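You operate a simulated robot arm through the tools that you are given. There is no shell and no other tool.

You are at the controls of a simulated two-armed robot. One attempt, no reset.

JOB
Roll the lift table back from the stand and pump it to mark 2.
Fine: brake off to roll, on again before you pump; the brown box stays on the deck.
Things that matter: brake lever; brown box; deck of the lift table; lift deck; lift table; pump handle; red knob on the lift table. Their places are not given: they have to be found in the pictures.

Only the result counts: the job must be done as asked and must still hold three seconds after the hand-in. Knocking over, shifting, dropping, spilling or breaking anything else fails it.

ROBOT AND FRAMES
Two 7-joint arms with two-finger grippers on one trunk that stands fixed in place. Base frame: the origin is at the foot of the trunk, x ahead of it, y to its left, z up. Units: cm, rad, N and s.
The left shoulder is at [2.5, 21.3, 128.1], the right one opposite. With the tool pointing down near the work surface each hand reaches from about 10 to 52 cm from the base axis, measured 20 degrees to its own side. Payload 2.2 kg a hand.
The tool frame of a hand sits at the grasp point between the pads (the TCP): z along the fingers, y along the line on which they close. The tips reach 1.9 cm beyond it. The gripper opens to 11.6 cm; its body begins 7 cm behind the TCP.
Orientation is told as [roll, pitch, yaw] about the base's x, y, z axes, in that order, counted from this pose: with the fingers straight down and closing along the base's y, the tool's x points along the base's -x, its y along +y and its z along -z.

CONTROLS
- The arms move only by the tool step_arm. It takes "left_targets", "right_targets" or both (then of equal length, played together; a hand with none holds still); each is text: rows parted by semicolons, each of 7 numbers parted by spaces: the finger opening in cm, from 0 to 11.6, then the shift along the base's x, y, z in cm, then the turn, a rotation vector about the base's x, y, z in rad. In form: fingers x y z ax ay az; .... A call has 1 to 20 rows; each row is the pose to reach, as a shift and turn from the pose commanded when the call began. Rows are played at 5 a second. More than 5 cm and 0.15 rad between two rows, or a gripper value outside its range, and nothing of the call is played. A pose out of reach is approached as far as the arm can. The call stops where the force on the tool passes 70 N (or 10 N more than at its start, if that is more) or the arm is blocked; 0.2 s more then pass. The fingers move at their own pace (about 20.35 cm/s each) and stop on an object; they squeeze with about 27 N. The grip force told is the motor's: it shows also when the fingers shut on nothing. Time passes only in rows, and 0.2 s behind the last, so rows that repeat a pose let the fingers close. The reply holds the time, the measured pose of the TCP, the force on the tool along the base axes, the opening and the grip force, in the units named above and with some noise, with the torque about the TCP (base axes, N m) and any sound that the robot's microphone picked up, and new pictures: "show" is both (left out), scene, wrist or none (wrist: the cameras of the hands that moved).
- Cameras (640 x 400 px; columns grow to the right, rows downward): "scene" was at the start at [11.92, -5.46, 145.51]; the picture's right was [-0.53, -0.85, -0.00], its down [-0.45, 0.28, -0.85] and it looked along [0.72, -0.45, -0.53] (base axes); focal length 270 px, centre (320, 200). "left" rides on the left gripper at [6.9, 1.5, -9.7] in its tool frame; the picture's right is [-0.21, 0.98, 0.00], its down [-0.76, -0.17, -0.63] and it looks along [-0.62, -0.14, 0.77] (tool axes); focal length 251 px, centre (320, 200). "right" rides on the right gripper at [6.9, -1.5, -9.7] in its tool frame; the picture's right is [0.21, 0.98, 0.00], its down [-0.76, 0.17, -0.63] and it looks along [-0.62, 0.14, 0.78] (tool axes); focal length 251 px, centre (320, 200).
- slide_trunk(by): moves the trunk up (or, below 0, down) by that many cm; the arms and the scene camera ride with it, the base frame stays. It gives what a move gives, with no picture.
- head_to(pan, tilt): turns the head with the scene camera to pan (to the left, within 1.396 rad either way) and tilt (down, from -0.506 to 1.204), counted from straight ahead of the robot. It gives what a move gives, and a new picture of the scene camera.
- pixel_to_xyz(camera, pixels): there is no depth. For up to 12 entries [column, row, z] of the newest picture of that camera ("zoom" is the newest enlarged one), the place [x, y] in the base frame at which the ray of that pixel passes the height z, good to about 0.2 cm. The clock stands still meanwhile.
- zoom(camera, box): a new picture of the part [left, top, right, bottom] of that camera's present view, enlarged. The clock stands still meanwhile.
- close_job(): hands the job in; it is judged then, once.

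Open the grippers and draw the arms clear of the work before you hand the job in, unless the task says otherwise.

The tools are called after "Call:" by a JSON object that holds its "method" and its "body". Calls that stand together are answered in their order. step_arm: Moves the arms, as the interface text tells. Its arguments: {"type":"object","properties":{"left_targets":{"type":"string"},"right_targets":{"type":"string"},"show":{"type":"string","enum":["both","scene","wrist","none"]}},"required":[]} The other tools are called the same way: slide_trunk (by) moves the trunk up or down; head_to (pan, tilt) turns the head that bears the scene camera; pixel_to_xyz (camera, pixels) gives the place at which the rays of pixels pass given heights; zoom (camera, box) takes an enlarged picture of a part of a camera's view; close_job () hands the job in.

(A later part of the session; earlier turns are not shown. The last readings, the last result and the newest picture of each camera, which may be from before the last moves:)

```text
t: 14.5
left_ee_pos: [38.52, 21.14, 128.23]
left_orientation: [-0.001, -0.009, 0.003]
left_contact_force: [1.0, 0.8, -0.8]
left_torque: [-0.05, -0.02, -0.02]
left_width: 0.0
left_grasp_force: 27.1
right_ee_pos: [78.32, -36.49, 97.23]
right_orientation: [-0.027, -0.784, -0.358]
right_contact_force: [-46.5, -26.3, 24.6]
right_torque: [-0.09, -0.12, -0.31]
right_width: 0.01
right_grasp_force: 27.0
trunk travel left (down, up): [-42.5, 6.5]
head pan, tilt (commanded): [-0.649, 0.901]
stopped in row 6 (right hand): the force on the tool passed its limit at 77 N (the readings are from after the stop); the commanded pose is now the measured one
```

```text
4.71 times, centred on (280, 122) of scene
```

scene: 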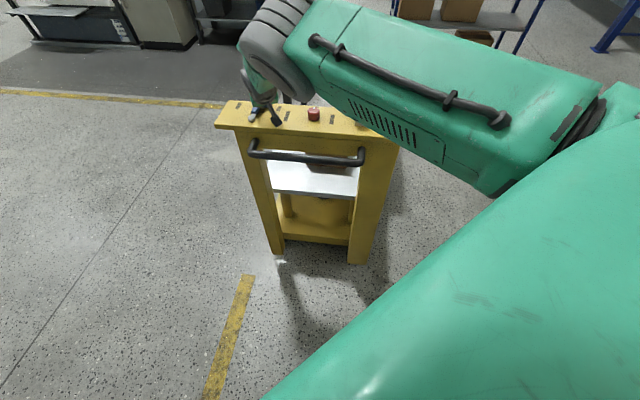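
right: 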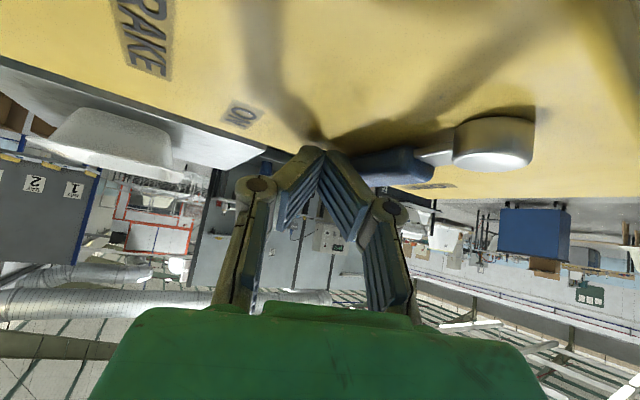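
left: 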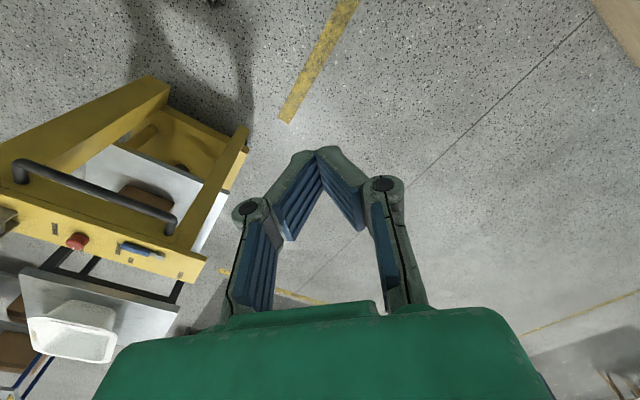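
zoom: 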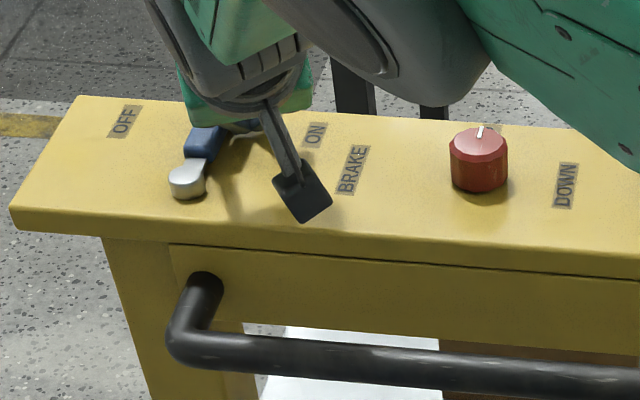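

The force limit hit with the lever pointing straight back (~90°), so it appears to be at its stop. I back off slightly, lift the hand and check the table position and the lever.

Call:
{"method": "step_arm", "body": {"right_targets": "0 -1 -0.8 0 0 0 0; 0 -1.5 -1 2.5 0 0 0; 0 -2 -1 6 0 0 0; 0 -4 0 10 0 0 0; 0 -7 1 13 0 0 0; 0 -11 1 16 0 0 0; 0 -15 1 18 0 0 0", "show": "both"}}

Call:
{"method": "zoom", "body": {"camera": "scene", "box": [220, 80, 340, 165]}}

Call:
{"method": "zoom", "body": {"camera": "right", "box": [160, 0, 480, 200]}}

```text
t: 16.1
left_ee_pos: [39.18, 21.42, 128.08]
left_orientation: [-0.002, -0.003, 0.002]
left_contact_force: [0.4, 0.0, -0.5]
left_torque: [0.02, -0.05, -0.01]
left_width: 0.0
left_grasp_force: 27.2
right_ee_pos: [64.17, -34.55, 114.75]
right_orientation: [-0.02, -0.784, -0.349]
right_contact_force: [-0.6, 0.1, -0.8]
right_torque: [-0.02, -0.02, 0.01]
right_width: 0.01
right_grasp_force: 27.0
trunk travel left (down, up): [-42.5, 6.5]
head pan, tilt (commanded): [-0.649, 0.901]
```

scene: 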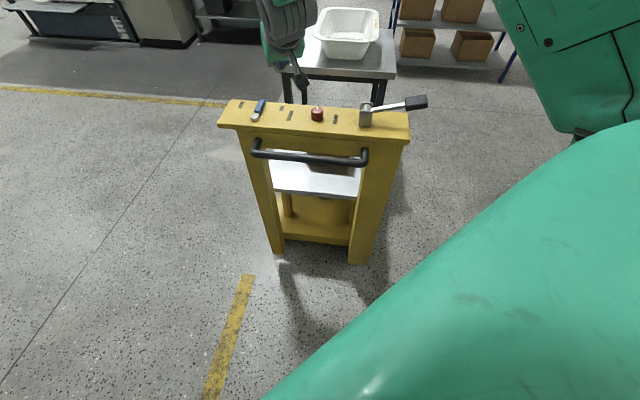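
right: 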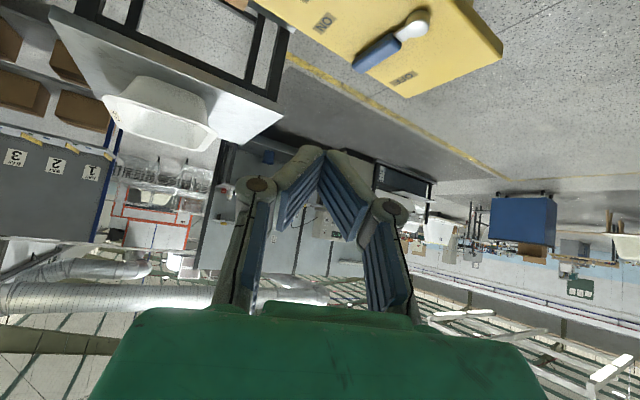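

```text
4.71 times, centred on (280, 122) of scene
```

zoom: 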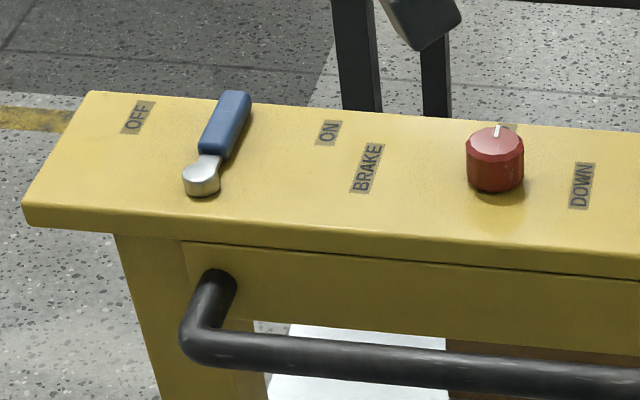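

```text
2.00 times, centred on (320, 100) of right
```

zoom: 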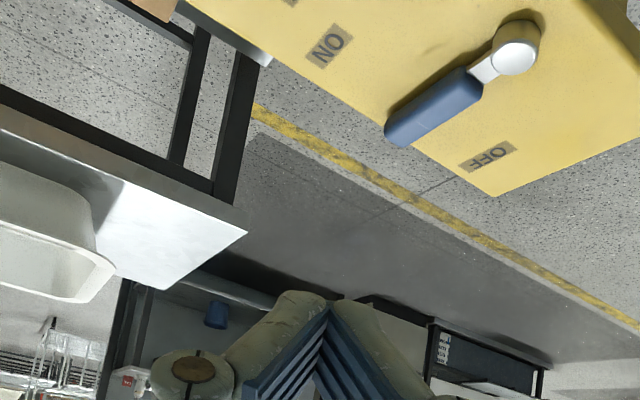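

The lever now points straight back, its stop, and the panel corner is still at pixel (217,126), so the table did not shift. I retract the right hand to its watching pose at the right.

Call:
{"method": "step_arm", "body": {"right_targets": "0 -3 -1 2 0.0175 0.0975 0.041; 0 -7 -3 5 0.035 0.195 0.082; 0 -11 -5 8 0.0525 0.2925 0.124; 0 -15 -7 11 0.07 0.39 0.165; 0 -19 -10 13 0.0875 0.4875 0.206; 0 -23 -12 15 0.105 0.585 0.247; 0 -26 -14 16 0.1225 0.6825 0.289; 0 -28.5 -15.4 17 0.14 0.78 0.33", "show": "wrist"}}

Call:
{"method": "slide_trunk", "body": {"by": -15}}

```text
refused: row 2 steps farther than a row can; nothing moved
```

```text
t: 17.8
left_ee_pos: [39.39, 21.27, 112.99]
left_orientation: [-0.003, -0.001, 0.002]
left_contact_force: [-0.2, 0.4, 0.8]
left_torque: [-0.01, -0.04, -0.02]
left_width: 0.0
left_grasp_force: 26.9
right_ee_pos: [64.23, -34.41, 99.56]
right_orientation: [-0.022, -0.783, -0.352]
right_contact_force: [-0.3, 0.5, 0.4]
right_torque: [0.0, 0.01, 0.02]
right_width: 0.0
right_grasp_force: 27.1
trunk travel left (down, up): [-27.5, 21.5]
head pan, tilt (commanded): [-0.649, 0.901]
```

The arm move was refused (step too long), and the trunk lowered with the hand still forward, but there is no contact (forces near 0). I now retract the right hand up and back in shorter steps.

Call:
{"method": "step_arm", "body": {"right_targets": "0 -1 0 4 0 0 0; 0 -2.5 -0.5 8 0.0175 0.0975 0.041; 0 -5.5 -1.5 11 0.035 0.195 0.082; 0 -9 -3.5 13 0.0525 0.2925 0.124; 0 -12.5 -5.5 15 0.07 0.39 0.165; 0 -16 -8 17 0.0875 0.4875 0.206; 0 -19.5 -10.5 18.5 0.105 0.585 0.247; 0 -23 -13 20 0.1225 0.6825 0.289; 0 -26.5 -15 21 0.14 0.78 0.33; 0 -28.5 -15.4 22 0.14 0.78 0.33", "show": "both"}}

```text
t: 20.0
left_ee_pos: [39.34, 21.17, 113.02]
left_orientation: [0.0, -0.002, 0.002]
left_contact_force: [-0.3, -0.6, -0.2]
left_torque: [0.0, -0.01, 0.01]
left_width: 0.02
left_grasp_force: 26.9
right_ee_pos: [35.6, -50.05, 121.58]
right_orientation: [-0.018, 0.007, -0.003]
right_contact_force: [0.5, 0.6, 0.5]
right_torque: [-0.04, 0.01, 0.01]
right_width: 0.0
right_grasp_force: 27.1
trunk travel left (down, up): [-27.5, 21.5]
head pan, tilt (commanded): [-0.649, 0.901]
```

scene: 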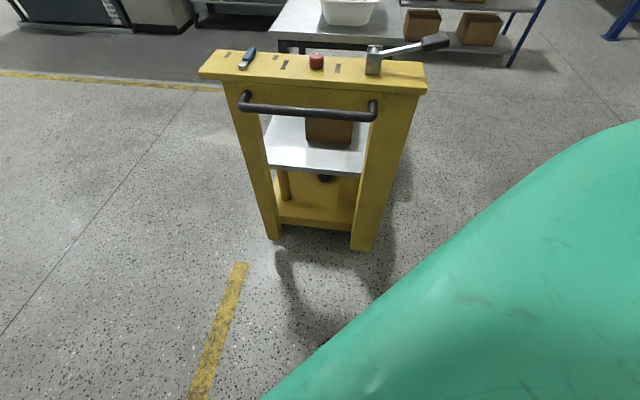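
right: 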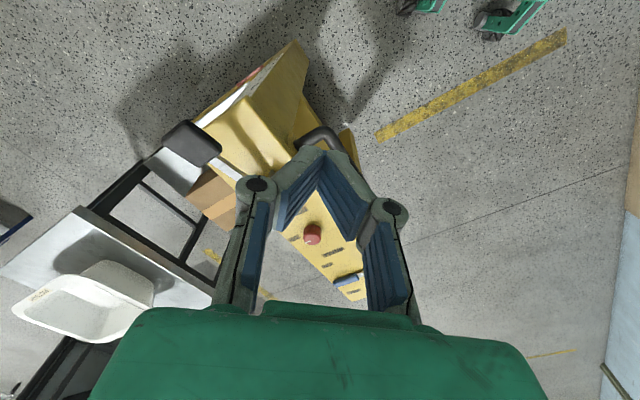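

The right hand is clear. I measure the bar in the new scene view.

Call:
{"method": "zoom", "body": {"camera": "scene", "box": [190, 40, 440, 196]}}

Call:
{"method": "pixel_to_xyz", "body": {"camera": "scene", "pixels": [[245, 104, 89], [245, 104, 90.5], [245, 104, 92], [375, 113, 89], [375, 113, 90.5], [375, 113, 92], [199, 75, 95], [222, 50, 95], [427, 92, 95], [424, 62, 95]]}}

Call:
{"method": "zoom", "body": {"camera": "right", "box": [160, 20, 400, 180]}}

```text
2.56 times, centred on (315, 118) of scene
```

zoom: 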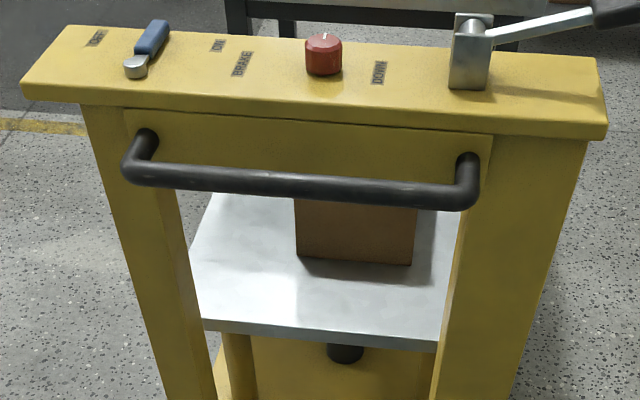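

```text
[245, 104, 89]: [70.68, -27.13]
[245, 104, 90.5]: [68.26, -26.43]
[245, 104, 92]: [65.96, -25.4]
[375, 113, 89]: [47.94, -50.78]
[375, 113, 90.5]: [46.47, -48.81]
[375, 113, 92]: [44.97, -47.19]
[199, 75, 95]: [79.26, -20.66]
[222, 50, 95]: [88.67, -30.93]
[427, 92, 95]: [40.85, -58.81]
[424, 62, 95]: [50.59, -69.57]
```

```text
2.50 times, centred on (280, 100) of right
```

zoom: 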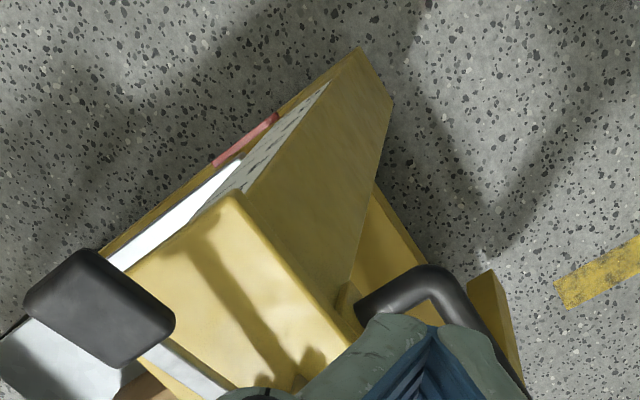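

The bar centre comes out at about (57.1,-36.9,90.9). I swing the left hand to a pre-grasp spot 10 cm before the bar, fingers pointing along the table's forward direction and closing vertically.

Call:
{"method": "step_arm", "body": {"left_targets": "6 0.75 -3.43 -1.25 -0.0769 -0.0319 0.0456; 6 1.49 -6.85 -2.49 -0.1538 -0.0637 0.0912; 6 2.24 -10.28 -3.74 -0.2307 -0.0956 0.1367; 6 2.99 -13.71 -4.99 -0.3076 -0.1274 0.1823; 6 3.73 -17.13 -6.23 -0.3845 -0.1593 0.2279; 6 4.48 -20.56 -7.48 -0.4614 -0.1912 0.2735; 6 5.23 -23.99 -8.73 -0.5384 -0.223 0.3191; 6 5.97 -27.41 -9.97 -0.6153 -0.2549 0.3646; 6 6.72 -30.84 -11.22 -0.6922 -0.2867 0.4102; 6 7.47 -34.27 -12.47 -0.7691 -0.3186 0.4558; 6 8.21 -37.69 -13.71 -0.846 -0.3505 0.5014; 6 8.96 -41.12 -14.96 -0.9229 -0.3823 0.547; 6 9.71 -44.55 -16.21 -0.9998 -0.4142 0.5925; 6 10.45 -47.97 -17.45 -1.0767 -0.446 0.6381; 6 11.2 -51.4 -18.7 -1.1536 -0.4779 0.6837", "show": "both"}}

```text
t: 23.2
left_ee_pos: [50.8, -30.29, 94.16]
left_orientation: [-1.223, 0.0, 0.79]
left_contact_force: [0.4, 0.0, -0.9]
left_torque: [0.02, 0.03, -0.04]
left_width: 5.99
left_grasp_force: 0.0
right_ee_pos: [35.93, -50.08, 121.49]
right_orientation: [-0.018, 0.009, -0.003]
right_contact_force: [0.6, 0.4, -0.1]
right_torque: [-0.01, 0.03, 0.02]
right_width: 0.02
right_grasp_force: 27.4
trunk travel left (down, up): [-27.5, 21.5]
head pan, tilt (commanded): [-0.649, 0.901]
```

scene: 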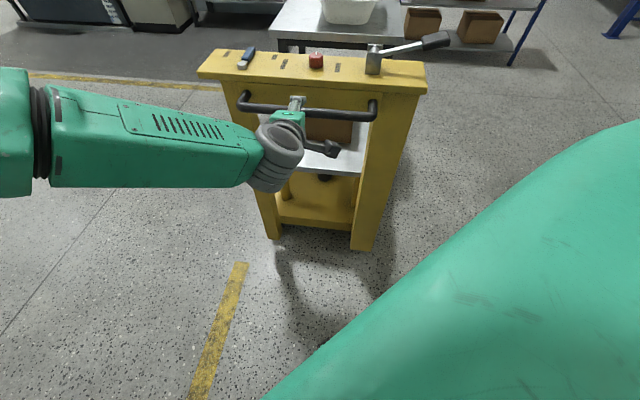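
left: 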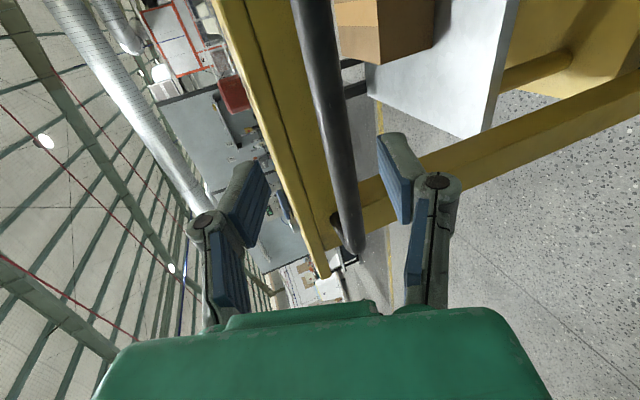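

The left wrist view shows the bar between the opened fingers. I zoom to measure how well it is centred.

Call:
{"method": "zoom", "body": {"camera": "left", "box": [180, 0, 500, 280]}}

Call:
{"method": "pixel_to_xyz", "body": {"camera": "left", "pixels": [[334, 112, 89], [334, 112, 90], [334, 112, 91], [322, 20, 90], [349, 200, 90]]}}

```text
1.43 times, centred on (340, 140) of left
```

zoom: 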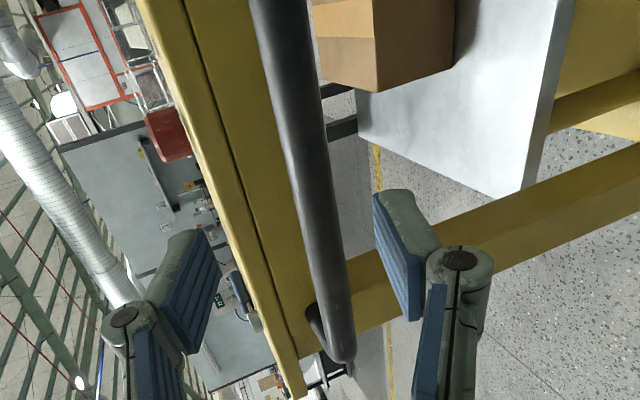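

```text
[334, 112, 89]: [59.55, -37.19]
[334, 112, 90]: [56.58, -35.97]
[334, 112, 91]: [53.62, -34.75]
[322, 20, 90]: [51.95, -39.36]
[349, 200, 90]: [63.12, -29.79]
```

The bar is about 0.7 cm below the fingers' midline. I advance to the bar with that correction.

Call:
{"method": "step_arm", "body": {"left_targets": "6 1.5 -1.5 -1.4 0 0 0; 6 3.2 -3.2 -2.4 0 0 0; 6 4.8 -4.8 -3.3 0 0 0; 6 6.4 -6.4 -4.1 0 0 0", "show": "both"}}

Call:
{"method": "zoom", "body": {"camera": "left", "box": [180, 40, 500, 280]}}

```text
t: 24.2
left_ee_pos: [54.74, -34.21, 91.45]
left_orientation: [-1.221, 0.0, 0.789]
left_contact_force: [-0.2, 0.3, 0.0]
left_torque: [0.03, 0.0, 0.01]
left_width: 6.0
left_grasp_force: 0.2
left hand out of reach, approached as far as the arm can: row 3, 4
right_ee_pos: [35.77, -49.94, 121.58]
right_orientation: [-0.018, 0.007, -0.004]
right_contact_force: [-0.5, -0.1, -0.4]
right_torque: [-0.01, 0.01, -0.01]
right_width: 0.01
right_grasp_force: 26.3
trunk travel left (down, up): [-27.5, 21.5]
head pan, tilt (commanded): [-0.649, 0.901]
```

scene: 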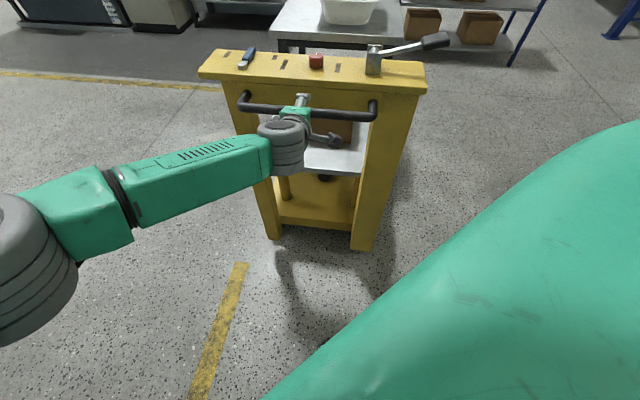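
left: 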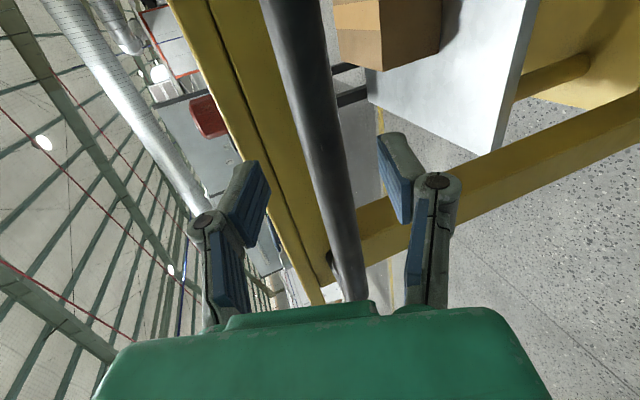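

```text
1.67 times, centred on (340, 160) of left
```

zoom: 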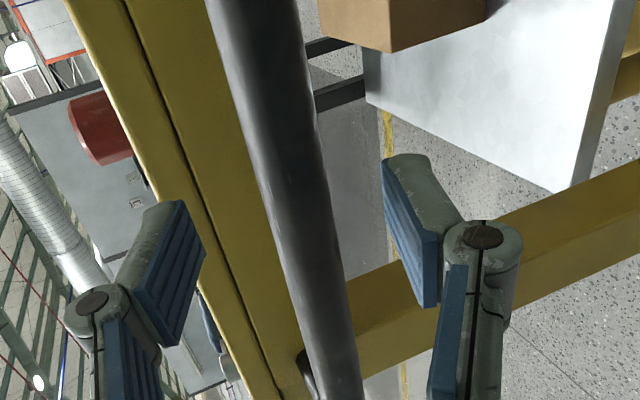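

The left arm runs out of reach ~3.5 cm short of the bar, so the right arm, whose shoulder is nearer, shall pull. I retreat the left hand to its old place.

Call:
{"method": "step_arm", "body": {"left_targets": "6 -2.5 2.5 1 0 0 0; 6 -4 6 3 0.0824 0.0341 -0.0488; 6 -5 10 4.5 0.1648 0.0683 -0.0977; 6 -6 14 6 0.2472 0.1024 -0.1465; 6 -7 18 7.5 0.3296 0.1365 -0.1953; 6 -8 22 9 0.412 0.1707 -0.2442; 6 -9 26 10.5 0.4944 0.2048 -0.293; 6 -10 30 12 0.5768 0.239 -0.3419; 6 -11 34 13.5 0.6592 0.2731 -0.3907; 6 -12 38 15 0.7416 0.3072 -0.4395; 6 -13 42 16.5 0.824 0.3414 -0.4884; 6 -13.8 46 18 0.9064 0.3755 -0.5372; 6 -14.5 50 19.5 0.9888 0.4096 -0.586; 6 -15 53 20.5 1.0712 0.4438 -0.6349; 6 -15.4 55.4 21.5 1.1536 0.4779 -0.6837", "show": "none"}}

```text
t: 27.4
left_ee_pos: [39.07, 21.28, 112.86]
left_orientation: [0.0, -0.002, 0.002]
left_contact_force: [1.0, 0.6, -0.5]
left_torque: [-0.01, 0.02, 0.0]
left_width: 5.99
left_grasp_force: 0.1
right_ee_pos: [35.65, -49.77, 121.67]
right_orientation: [-0.019, 0.007, -0.005]
right_contact_force: [-0.7, -0.2, -0.3]
right_torque: [0.01, 0.0, -0.01]
right_width: 0.01
right_grasp_force: 27.0
trunk travel left (down, up): [-27.5, 21.5]
head pan, tilt (commanded): [-0.649, 0.901]
```

The left hand is clear. I turn the right hand into the grasp orientation while moving it to a point on the pull line behind the bar, which also tests the end of the pull.

Call:
{"method": "step_arm", "body": {"right_targets": "6 0.5 2.6 -2.1 -0.1049 -0.0434 0.0622; 6 1 5.2 -4.3 -0.2097 -0.0869 0.1243; 6 1.5 7.9 -6.5 -0.3146 -0.1303 0.1865; 6 2 10.5 -8.6 -0.4195 -0.1738 0.2486; 6 2.5 13.1 -10.8 -0.5244 -0.2172 0.3108; 6 2.9 15.7 -12.9 -0.6292 -0.2607 0.3729; 6 3.4 18.3 -15.1 -0.7341 -0.3041 0.4351; 6 3.9 20.9 -17.2 -0.839 -0.3476 0.4972; 6 4.4 23.6 -19.4 -0.9438 -0.391 0.5594; 6 4.9 26.2 -21.5 -1.0487 -0.4345 0.6215; 6 5.4 28.8 -23.7 -1.1536 -0.4779 0.6837", "show": "both"}}

```text
t: 29.5
left_ee_pos: [38.97, 21.42, 112.68]
left_orientation: [-0.003, -0.003, 0.003]
left_contact_force: [0.0, 0.4, -1.0]
left_torque: [0.01, 0.01, -0.03]
left_width: 6.01
left_grasp_force: 0.1
right_ee_pos: [40.33, -26.88, 102.67]
right_orientation: [-0.874, -0.185, 0.547]
right_contact_force: [0.2, 0.4, 0.5]
right_torque: [-0.01, 0.03, 0.0]
right_width: 6.0
right_grasp_force: 0.0
right hand out of reach, approached as far as the arm can: row 3, 4, 5, 6
trunk travel left (down, up): [-27.5, 21.5]
head pan, tilt (commanded): [-0.649, 0.901]
stopped in row 10 (right hand): the arm was blocked; the commanded pose is now the measured one
```

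scene: 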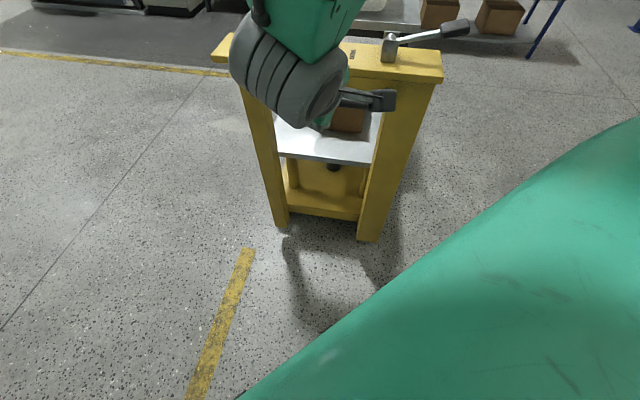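
right: 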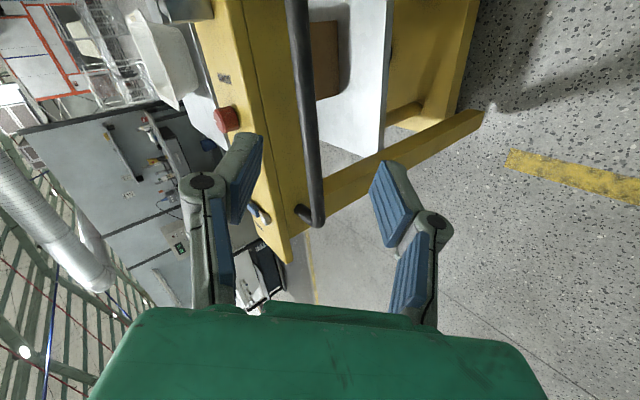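

The right arm gets blocked when so close in, but the bar itself is well within its reach. I move it outward toward a pose above and before the bar with a steeper tool tilt (30° from vertical), closing across the bar.

Call:
{"method": "step_arm", "body": {"right_targets": "6 2 -1 1 0.03 0.07 0.05; 6 5 -2 1 0.065 0.145 0.107; 6 8 -3.5 0 0.097 0.217 0.161; 6 10.5 -4.7 -1 0.13 0.289 0.214; 6 12.5 -5.7 -2 0.162 0.361 0.268", "show": "both"}}

```text
t: 30.7
left_ee_pos: [39.11, 21.24, 112.74]
left_orientation: [-0.003, -0.001, 0.002]
left_contact_force: [-0.2, 0.9, 0.0]
left_torque: [0.02, 0.01, 0.03]
left_width: 6.01
left_grasp_force: 0.1
right_ee_pos: [52.93, -32.89, 100.35]
right_orientation: [-0.523, 0.003, 0.79]
right_contact_force: [-0.4, 0.0, 0.6]
right_torque: [0.04, 0.0, -0.01]
right_width: 6.0
right_grasp_force: 0.1
trunk travel left (down, up): [-27.5, 21.5]
head pan, tilt (commanded): [-0.649, 0.901]
```

scene: 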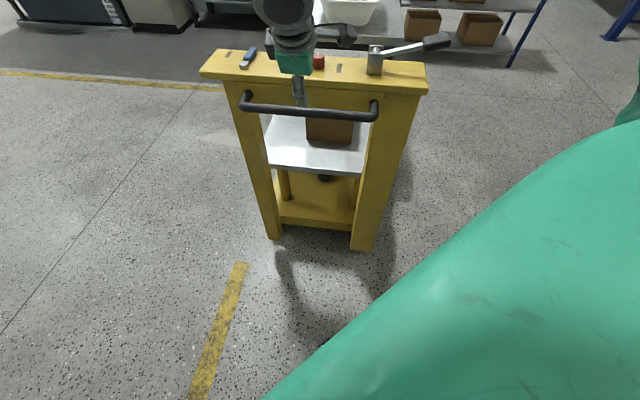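
right: 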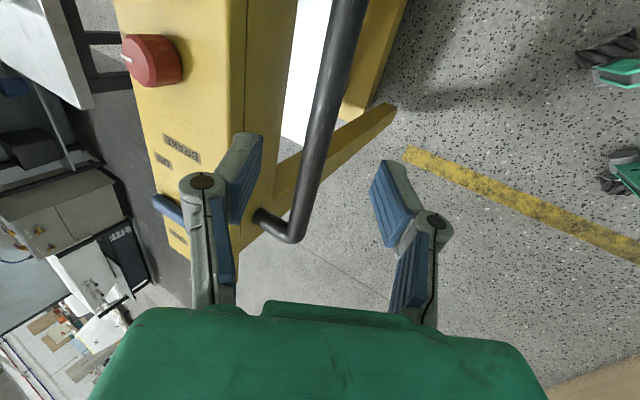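

The right hand is well lined up with the bar at about pixel column 325, row 104. I advance 12 cm along the tool axis with the fingers opened to 5 cm.

Call:
{"method": "step_arm", "body": {"right_targets": "5.2 0.8 -0.8 -2.1 0 0 0; 5.2 1.6 -1.6 -4.2 0 0 0; 5.2 2.4 -2.4 -6.3 0 0 0; 5.2 3.3 -3.3 -8.4 0 0 0; 5.2 4.1 -4.1 -10.3 0 0 0", "show": "both"}}

Call:
{"method": "zoom", "body": {"camera": "right", "box": [160, 60, 480, 260]}}

```text
t: 31.9
left_ee_pos: [39.09, 21.2, 112.82]
left_orientation: [0.0, -0.003, 0.0]
left_contact_force: [0.5, 0.4, -0.4]
left_torque: [0.01, 0.02, -0.01]
left_width: 6.03
left_grasp_force: 0.0
right_ee_pos: [56.93, -36.97, 90.01]
right_orientation: [-0.527, 0.0, 0.787]
right_contact_force: [0.4, -0.5, 0.6]
right_torque: [0.0, 0.02, -0.01]
right_width: 5.18
right_grasp_force: 0.0
trunk travel left (down, up): [-27.5, 21.5]
head pan, tilt (commanded): [-0.649, 0.901]
```

scene: 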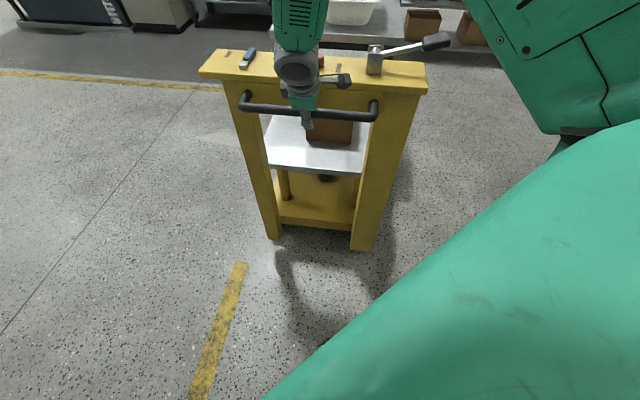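
right: 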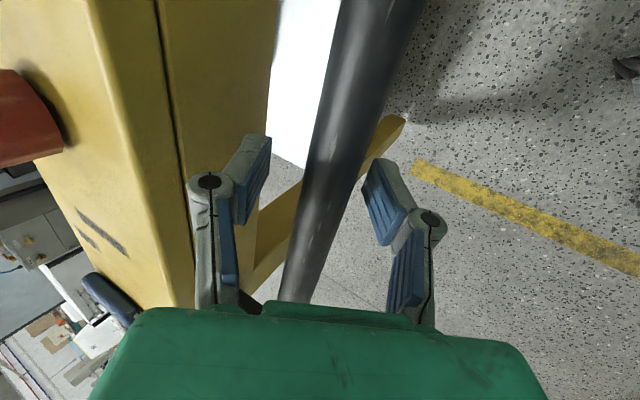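

```text
2.00 times, centred on (320, 160) of right
```

zoom: 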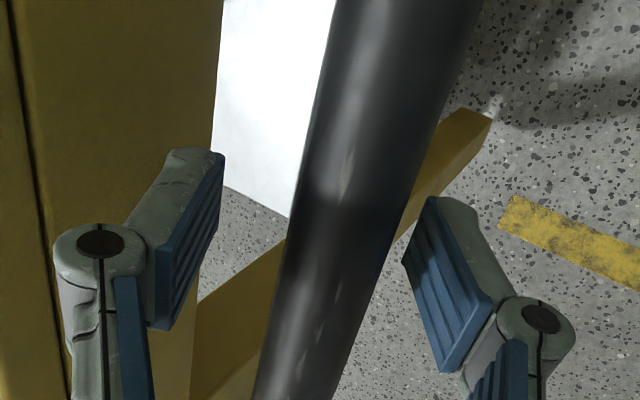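

The bar lies between the pads, near the TCP. I close the fingers on it.

Call:
{"method": "step_arm", "body": {"right_targets": "2 -0.2 0.2 0 0 0 0; 0 -0.2 0.2 0 0 0 0; 0 -0.2 0.2 0 0 0 0; 0 -0.2 0.2 0 0 0 0", "show": "both"}}

Call:
{"method": "zoom", "body": {"camera": "right", "box": [160, 60, 480, 260]}}

```text
t: 32.9
left_ee_pos: [39.04, 21.21, 112.89]
left_orientation: [-0.003, -0.003, 0.001]
left_contact_force: [-0.7, -0.1, -0.4]
left_torque: [0.01, 0.01, -0.01]
left_width: 5.99
left_grasp_force: 0.0
right_ee_pos: [56.59, -36.63, 90.09]
right_orientation: [-0.525, 0.002, 0.787]
right_contact_force: [1.3, -1.4, 0.8]
right_torque: [-0.02, -0.08, -0.03]
right_width: 1.78
right_grasp_force: 43.5
trunk travel left (down, up): [-27.5, 21.5]
head pan, tilt (commanded): [-0.649, 0.901]
```

scene: 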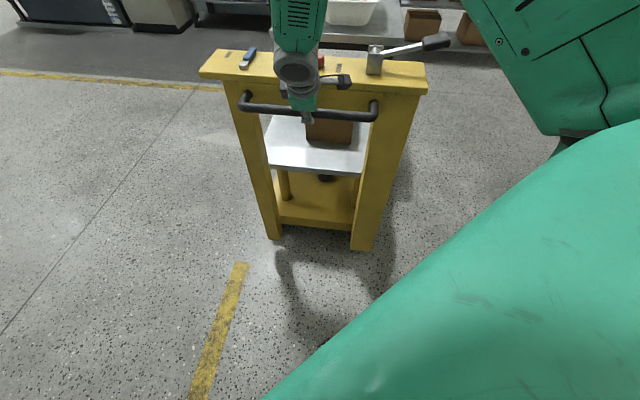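
right: 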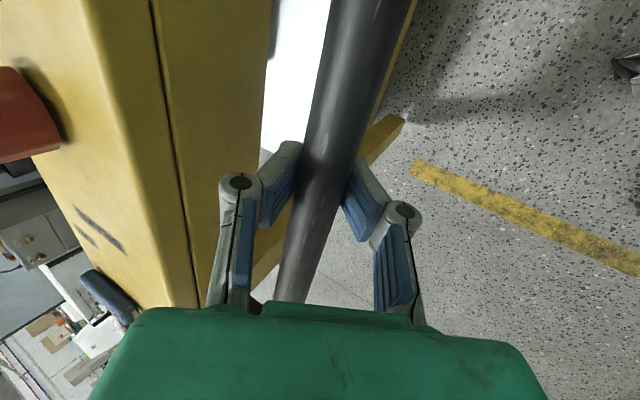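

```text
2.00 times, centred on (320, 160) of right
```

zoom: 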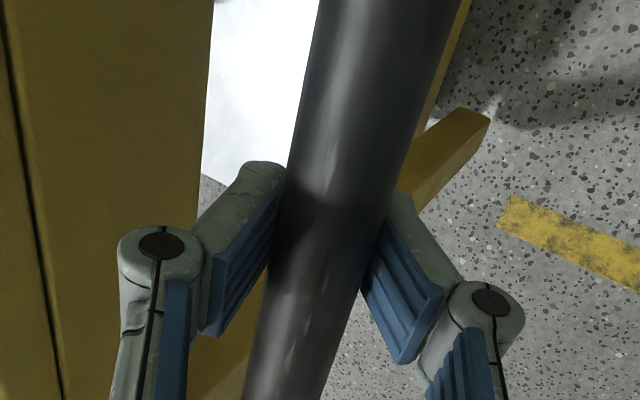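

The grip holds (43 N motor force). I start pulling the table straight back along (-0.71,+0.71), slowly, for 6 cm.

Call:
{"method": "step_arm", "body": {"right_targets": "0 -0.2 0.2 0 0 0 0; 0 -0.5 0.5 0 0 0 0; 0 -0.9 0.9 0 0 0 0; 0 -1.4 1.4 0 0 0 0; 0 -2 2 0 0 0 0; 0 -2.6 2.6 0 0 0 0; 0 -3.2 3.2 0 0 0 0; 0 -3.8 3.8 0 0 0 0; 0 -4.2 4.2 0 0 0 0", "show": "both"}}

```text
t: 34.9
left_ee_pos: [38.94, 21.58, 112.79]
left_orientation: [-0.005, -0.004, 0.001]
left_contact_force: [0.2, 0.0, 0.7]
left_torque: [0.03, 0.03, 0.0]
left_width: 6.01
left_grasp_force: 0.1
right_ee_pos: [52.39, -32.28, 90.09]
right_orientation: [-0.517, -0.003, 0.778]
right_contact_force: [11.0, 11.5, 6.4]
right_torque: [-0.33, 0.12, 0.39]
right_width: 1.77
right_grasp_force: 42.6
trunk travel left (down, up): [-27.5, 21.5]
head pan, tilt (commanded): [-0.649, 0.901]
```

scene: 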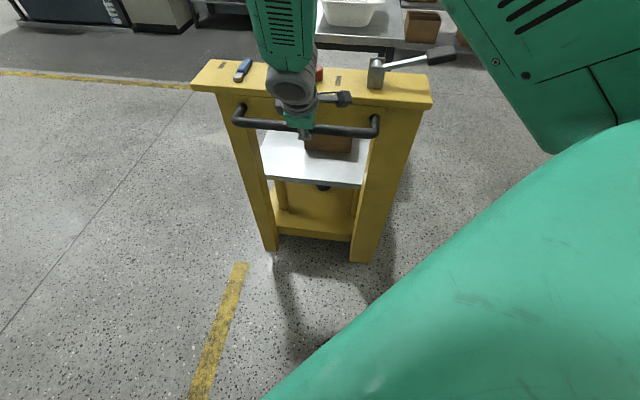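
right: 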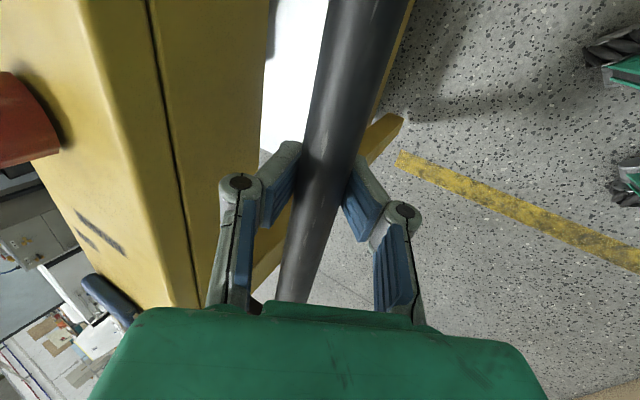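

The table rolls: it moved about 6 cm. There is a ~16 N sideways force toward +u, so I check the table's heading from the panel corners.

Call:
{"method": "zoom", "body": {"camera": "scene", "box": [180, 40, 450, 200]}}

Call:
{"method": "pixel_to_xyz", "body": {"camera": "scene", "pixels": [[191, 86, 95], [212, 60, 95], [433, 104, 95], [429, 74, 95]]}}

```text
2.37 times, centred on (315, 120) of scene
```

zoom: 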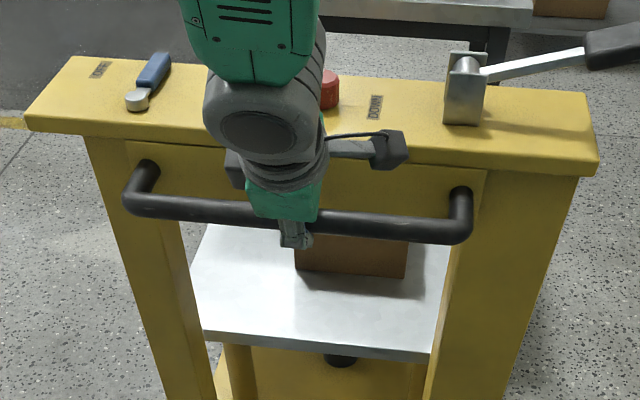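

```text
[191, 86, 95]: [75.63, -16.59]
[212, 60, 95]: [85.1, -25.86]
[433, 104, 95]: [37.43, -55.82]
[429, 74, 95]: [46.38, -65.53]
```

The corners moved by about (-3.6,+3.9), so the rolling line seems turned slightly to +u. I pull on with a slightly adjusted direction to relieve the side force.

Call:
{"method": "step_arm", "body": {"right_targets": "0 -0.1 0.3 0 0 0 0; 0 -0.4 0.7 0 0 0 0; 0 -0.8 1.15 0 0 0 0; 0 -1.3 1.7 0 0 0 0; 0 -1.8 2.25 0 0 0 0; 0 -2.3 2.8 0 0 0 0; 0 -2.8 3.35 0 0 0 0; 0 -3.2 3.75 0 0 0 0", "show": "both"}}

```text
t: 36.7
left_ee_pos: [39.07, 21.45, 112.66]
left_orientation: [-0.005, -0.001, 0.002]
left_contact_force: [-0.6, 0.0, 0.1]
left_torque: [0.0, 0.02, -0.03]
left_width: 6.01
left_grasp_force: 0.2
right_ee_pos: [48.43, -29.74, 88.87]
right_orientation: [-0.457, -0.022, 0.727]
right_contact_force: [10.6, 12.2, -33.5]
right_torque: [-0.93, 0.28, 0.41]
right_width: 0.91
right_grasp_force: 36.4
trunk travel left (down, up): [-27.5, 21.5]
head pan, tilt (commanded): [-0.649, 0.901]
```

scene: 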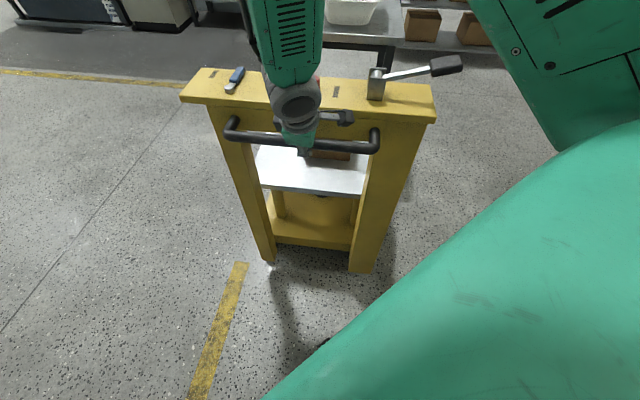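
right: 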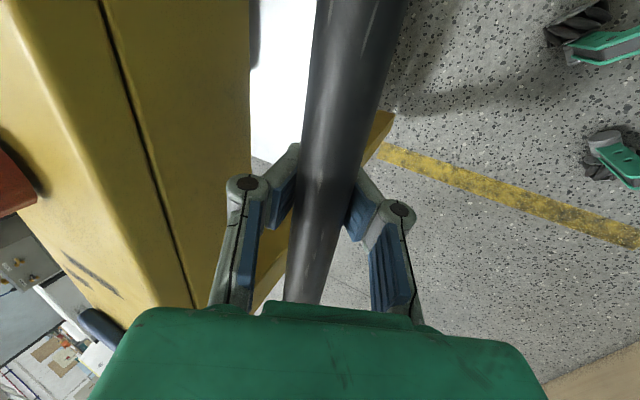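

The hand slid a bit onto the bar (z 88.9, down force 33 N) and turned slightly. I check the table's position and heading before going on.

Call:
{"method": "zoom", "body": {"camera": "scene", "box": [170, 50, 450, 225]}}

Call:
{"method": "pixel_to_xyz", "body": {"camera": "scene", "pixels": [[180, 96, 95], [200, 68, 95], [437, 116, 95], [432, 84, 95], [230, 86, 96.2], [377, 97, 95]]}}

```text
2.29 times, centred on (310, 138) of scene
```

zoom: 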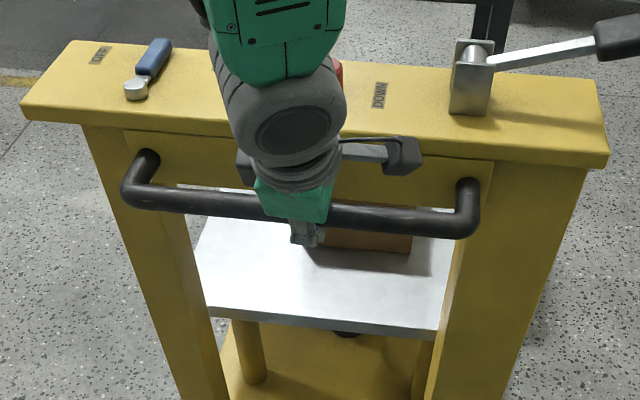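

```text
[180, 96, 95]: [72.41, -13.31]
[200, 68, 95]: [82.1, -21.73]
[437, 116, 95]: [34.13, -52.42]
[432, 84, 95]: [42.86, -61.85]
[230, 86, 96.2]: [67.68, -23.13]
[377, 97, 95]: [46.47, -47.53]
```

The table moved 10.9 cm straight back with no yaw, but the right arm is nearing its limit in this posture. The left arm can now reach the bar, so I open the right hand and withdraw it along its tool axis.

Call:
{"method": "step_arm", "body": {"right_targets": "2.5 -0.8 -0.9 -1.2 0 0 0; 5 -0.8 -0.9 -1.2 0 0 0; 5.2 -0.8 -0.9 -1.2 0 0 0; 5.2 -1 -0.7 0.5 0 0 0; 5.2 -1.5 -0.2 2.5 0 0 0; 5.2 -2.4 0.7 5.5 0 0 0; 5.2 -3.5 1.8 9 0 0 0; 5.2 -4.4 2.7 12 0 0 0", "show": "both"}}

```text
t: 38.5
left_ee_pos: [38.92, 21.39, 112.86]
left_orientation: [-0.001, -0.005, 0.001]
left_contact_force: [0.1, 0.7, -0.3]
left_torque: [-0.03, 0.01, -0.01]
left_width: 6.0
left_grasp_force: 0.2
right_ee_pos: [44.69, -26.02, 102.22]
right_orientation: [-0.523, 0.003, 0.787]
right_contact_force: [-0.7, 0.4, 0.6]
right_torque: [-0.02, 0.01, -0.01]
right_width: 5.19
right_grasp_force: 0.0
trunk travel left (down, up): [-27.5, 21.5]
head pan, tilt (commanded): [-0.649, 0.901]
```

scene: 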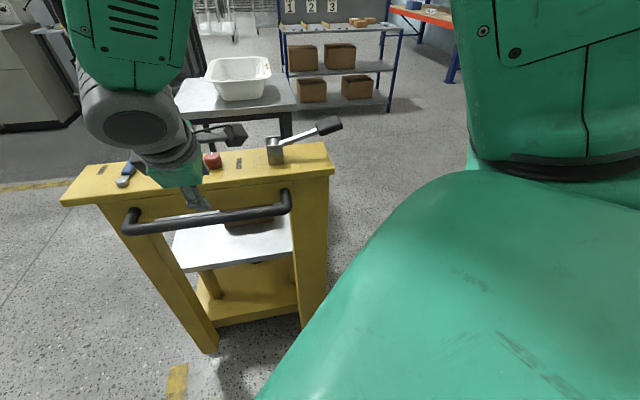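
right: 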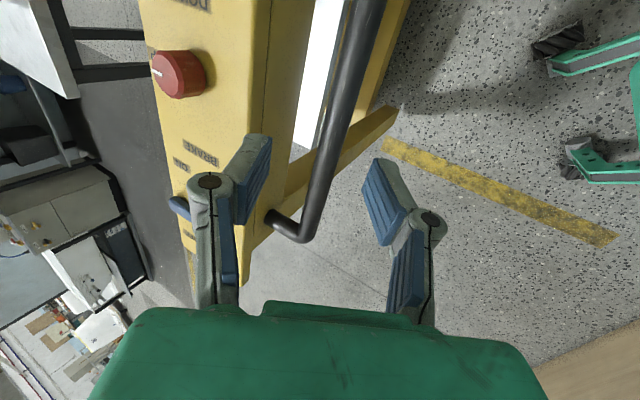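

The right hand is free of the bar, though its upper arm seems to press the head (the scene view has shifted). I take the right hand back out to the right and up, level again.

Call:
{"method": "step_arm", "body": {"right_targets": "5.2 -0.5 -2.5 3 0.062 0.0257 -0.0959; 5.2 -1.5 -5.5 6 0.124 0.0514 -0.1917; 5.2 -2.5 -9 9 0.186 0.0771 -0.2876; 5.2 -4 -12 11.5 0.248 0.1028 -0.3834; 5.2 -5 -15 14 0.31 0.1285 -0.4793; 5.2 -6.5 -18 16 0.3721 0.1542 -0.5751; 5.2 -8 -21 18 0.4341 0.1799 -0.671; 5.2 -9 -24 19.4 0.4961 0.2056 -0.7668", "show": "both"}}

```text
t: 40.3
left_ee_pos: [38.84, 20.52, 112.85]
left_orientation: [0.004, -0.005, 0.0]
left_contact_force: [-1.0, 0.0, 0.2]
left_torque: [-0.01, -0.01, 0.0]
left_width: 6.0
left_grasp_force: 0.1
right_ee_pos: [35.82, -50.81, 121.55]
right_orientation: [0.004, 0.0, 0.0]
right_contact_force: [-0.8, -1.3, -0.3]
right_torque: [0.06, -0.01, -0.01]
right_width: 5.19
right_grasp_force: 0.1
trunk travel left (down, up): [-27.5, 21.5]
head pan, tilt (commanded): [-0.649, 0.901]
```

scene: 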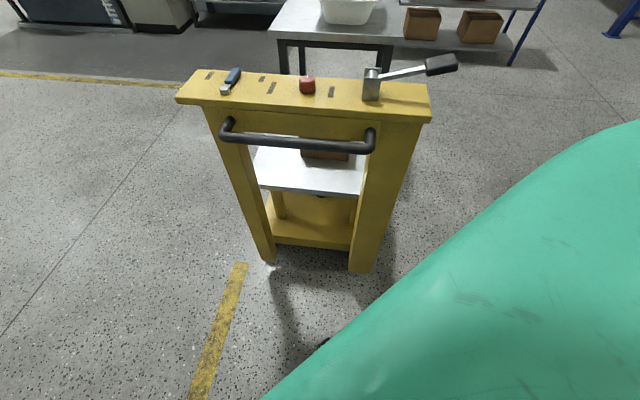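
right: 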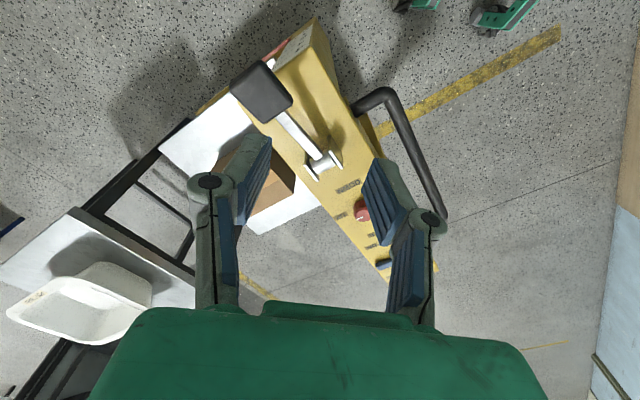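

The view is back to normal and the table is upright with the box on the deck. I locate the panel corners and bar again.

Call:
{"method": "zoom", "body": {"camera": "scene", "box": [165, 55, 445, 230]}}

Call:
{"method": "pixel_to_xyz", "body": {"camera": "scene", "pixels": [[176, 99, 95], [196, 70, 95], [430, 120, 95], [427, 87, 95], [222, 131, 90.2], [371, 144, 90.2], [296, 142, 90.2]]}}

```text
2.29 times, centred on (305, 142) of scene
```

zoom: 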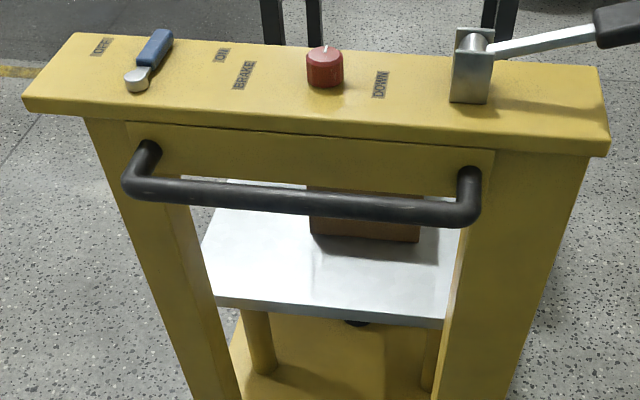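

```text
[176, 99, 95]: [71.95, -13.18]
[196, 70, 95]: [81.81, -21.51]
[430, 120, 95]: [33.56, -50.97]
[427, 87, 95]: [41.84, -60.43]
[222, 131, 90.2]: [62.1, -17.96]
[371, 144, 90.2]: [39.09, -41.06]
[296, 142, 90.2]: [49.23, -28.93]
```

The bar centre is now at (49.2,-28.9,90.1). I bring the left hand to its pre-grasp spot in the grasp orientation that worked before.

Call:
{"method": "step_arm", "body": {"left_targets": "5.5 0.32 -3.57 -1.62 -0.0961 -0.0398 0.057; 5.5 0.63 -7.13 -3.23 -0.1923 -0.0797 0.114; 5.5 0.95 -10.7 -4.85 -0.2884 -0.1195 0.1709; 5.5 1.27 -14.27 -6.47 -0.3845 -0.1593 0.2279; 5.5 1.58 -17.83 -8.08 -0.4807 -0.1991 0.2849; 5.5 1.9 -21.4 -9.7 -0.5768 -0.239 0.3419; 5.5 2.22 -24.97 -11.32 -0.6729 -0.2788 0.3988; 5.5 2.53 -28.53 -12.93 -0.7691 -0.3186 0.4558; 5.5 2.85 -32.1 -14.55 -0.8652 -0.3584 0.5128; 5.5 3.17 -35.67 -16.17 -0.9613 -0.3983 0.5698; 5.5 3.48 -39.23 -17.78 -1.0575 -0.4381 0.6267; 5.5 3.8 -42.8 -19.4 -1.1536 -0.4779 0.6837", "show": "both"}}

Call:
{"method": "zoom", "body": {"camera": "left", "box": [180, 0, 500, 200]}}

```text
t: 42.9
left_ee_pos: [42.56, -22.0, 93.6]
left_orientation: [-1.22, -0.004, 0.79]
left_contact_force: [-0.2, 0.2, 0.5]
left_torque: [0.01, 0.02, 0.02]
left_width: 5.5
left_grasp_force: 0.0
right_ee_pos: [35.88, -50.47, 121.33]
right_orientation: [0.002, 0.0, 0.001]
right_contact_force: [-0.3, -0.2, 0.1]
right_torque: [0.01, 0.02, -0.01]
right_width: 5.18
right_grasp_force: 0.0
trunk travel left (down, up): [-27.5, 21.5]
head pan, tilt (commanded): [-0.649, 0.901]
```

scene: 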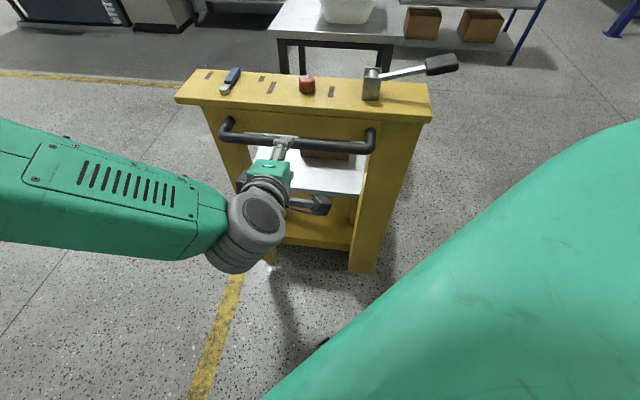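
left: 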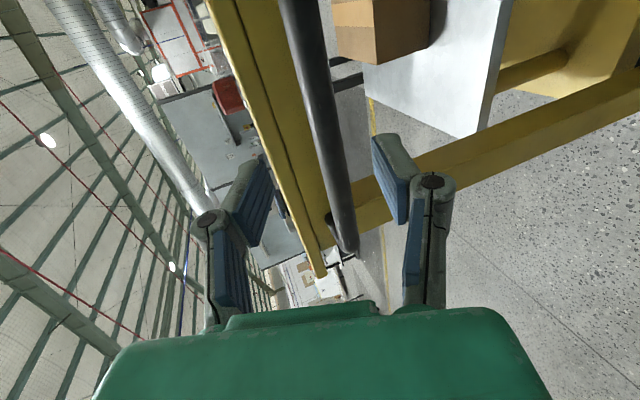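

```text
2.00 times, centred on (340, 100) of left
```

zoom: 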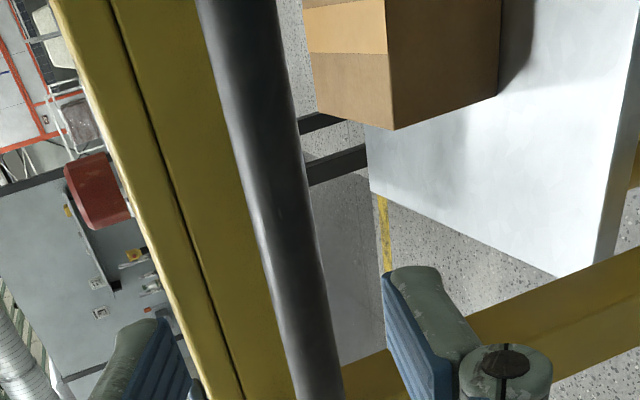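

The bar is centred between the fingers (column ~318 at row 112). I advance 10 cm along the tool axis and then close the fingers.

Call:
{"method": "step_arm", "body": {"left_targets": "5.5 1.7 -1.7 -0.85 0 0 0; 5.5 3.4 -3.4 -1.7 0 0 0; 5.5 5 -5 -2.6 0 0 0; 5.5 6.6 -6.7 -3.4 0 0 0; 3 6.6 -6.7 -3.4 0 0 0; 0 6.6 -6.7 -3.4 0 0 0; 0 6.6 -6.7 -3.4 0 0 0; 0 6.6 -6.7 -3.4 0 0 0", "show": "both"}}

```text
t: 44.7
left_ee_pos: [49.35, -28.4, 90.02]
left_orientation: [-1.22, 0.001, 0.792]
left_contact_force: [2.2, 8.5, -5.6]
left_torque: [-0.15, 0.22, -1.0]
left_width: 1.68
left_grasp_force: 42.4
right_ee_pos: [35.86, -50.02, 121.72]
right_orientation: [0.0, 0.0, 0.002]
right_contact_force: [0.4, -0.1, 0.7]
right_torque: [-0.04, -0.01, 0.04]
right_width: 5.18
right_grasp_force: 0.0
trunk travel left (down, up): [-27.5, 21.5]
head pan, tilt (commanded): [-0.649, 0.901]
```

scene: 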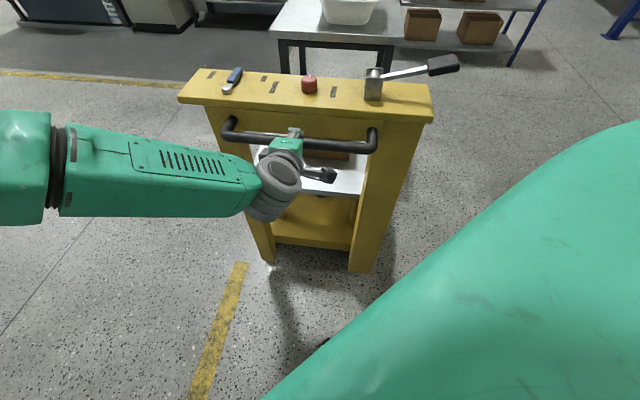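
left: 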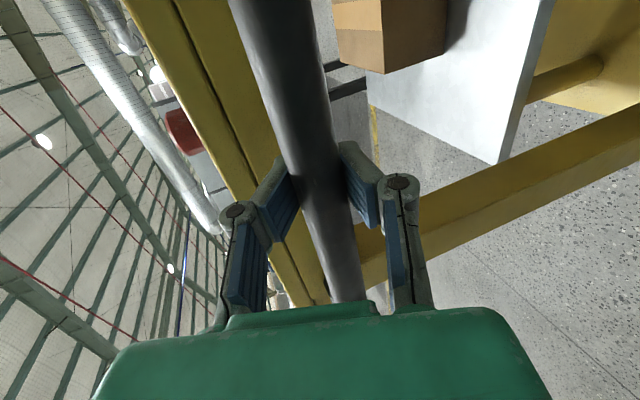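

The left hand holds the bar (width 1.7, 42 N). I pull straight back another ~7 cm.

Call:
{"method": "step_arm", "body": {"left_targets": "0 -0.2 0.2 0 0 0 0; 0 -0.5 0.5 0 0 0 0; 0 -0.9 0.9 0 0 0 0; 0 -1.4 1.4 0 0 0 0; 0 -2 2 0 0 0 0; 0 -2.6 2.6 0 0 0 0; 0 -3.2 3.2 0 0 0 0; 0 -3.8 3.8 0 0 0 0; 0 -4.4 4.4 0 0 0 0; 0 -4.9 4.9 0 0 0 0; 0 -5.2 5.2 0 0 0 0", "show": "both"}}

```text
t: 47.1
left_ee_pos: [44.12, -23.11, 89.93]
left_orientation: [-1.221, 0.0, 0.788]
left_contact_force: [1.2, 3.2, -2.3]
left_torque: [0.29, -0.25, 0.67]
left_width: 1.62
left_grasp_force: 42.0
right_ee_pos: [35.75, -50.05, 121.7]
right_orientation: [-0.001, 0.0, 0.003]
right_contact_force: [0.1, 0.4, 0.1]
right_torque: [0.0, 0.02, -0.03]
right_width: 5.2
right_grasp_force: 0.1
trunk travel left (down, up): [-27.5, 21.5]
head pan, tilt (commanded): [-0.649, 0.901]
```

scene: 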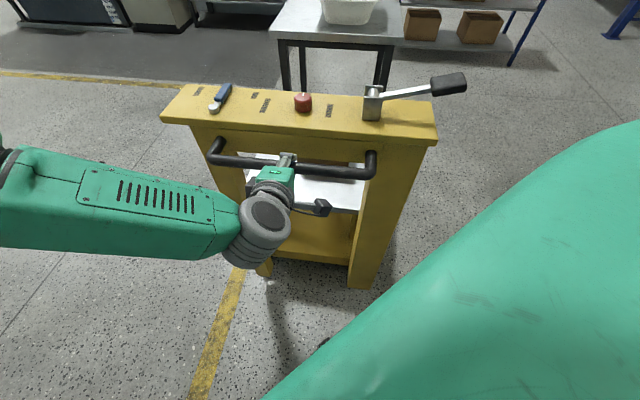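
left: 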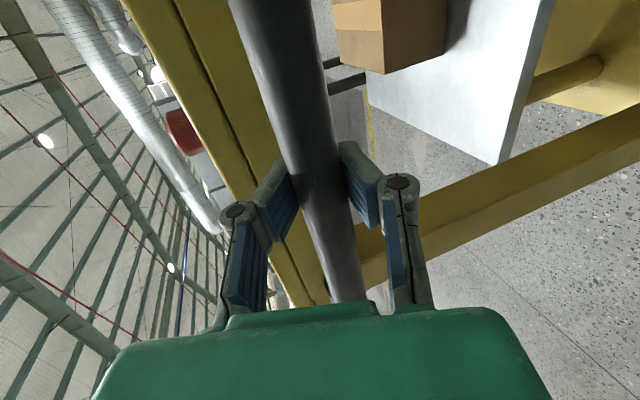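

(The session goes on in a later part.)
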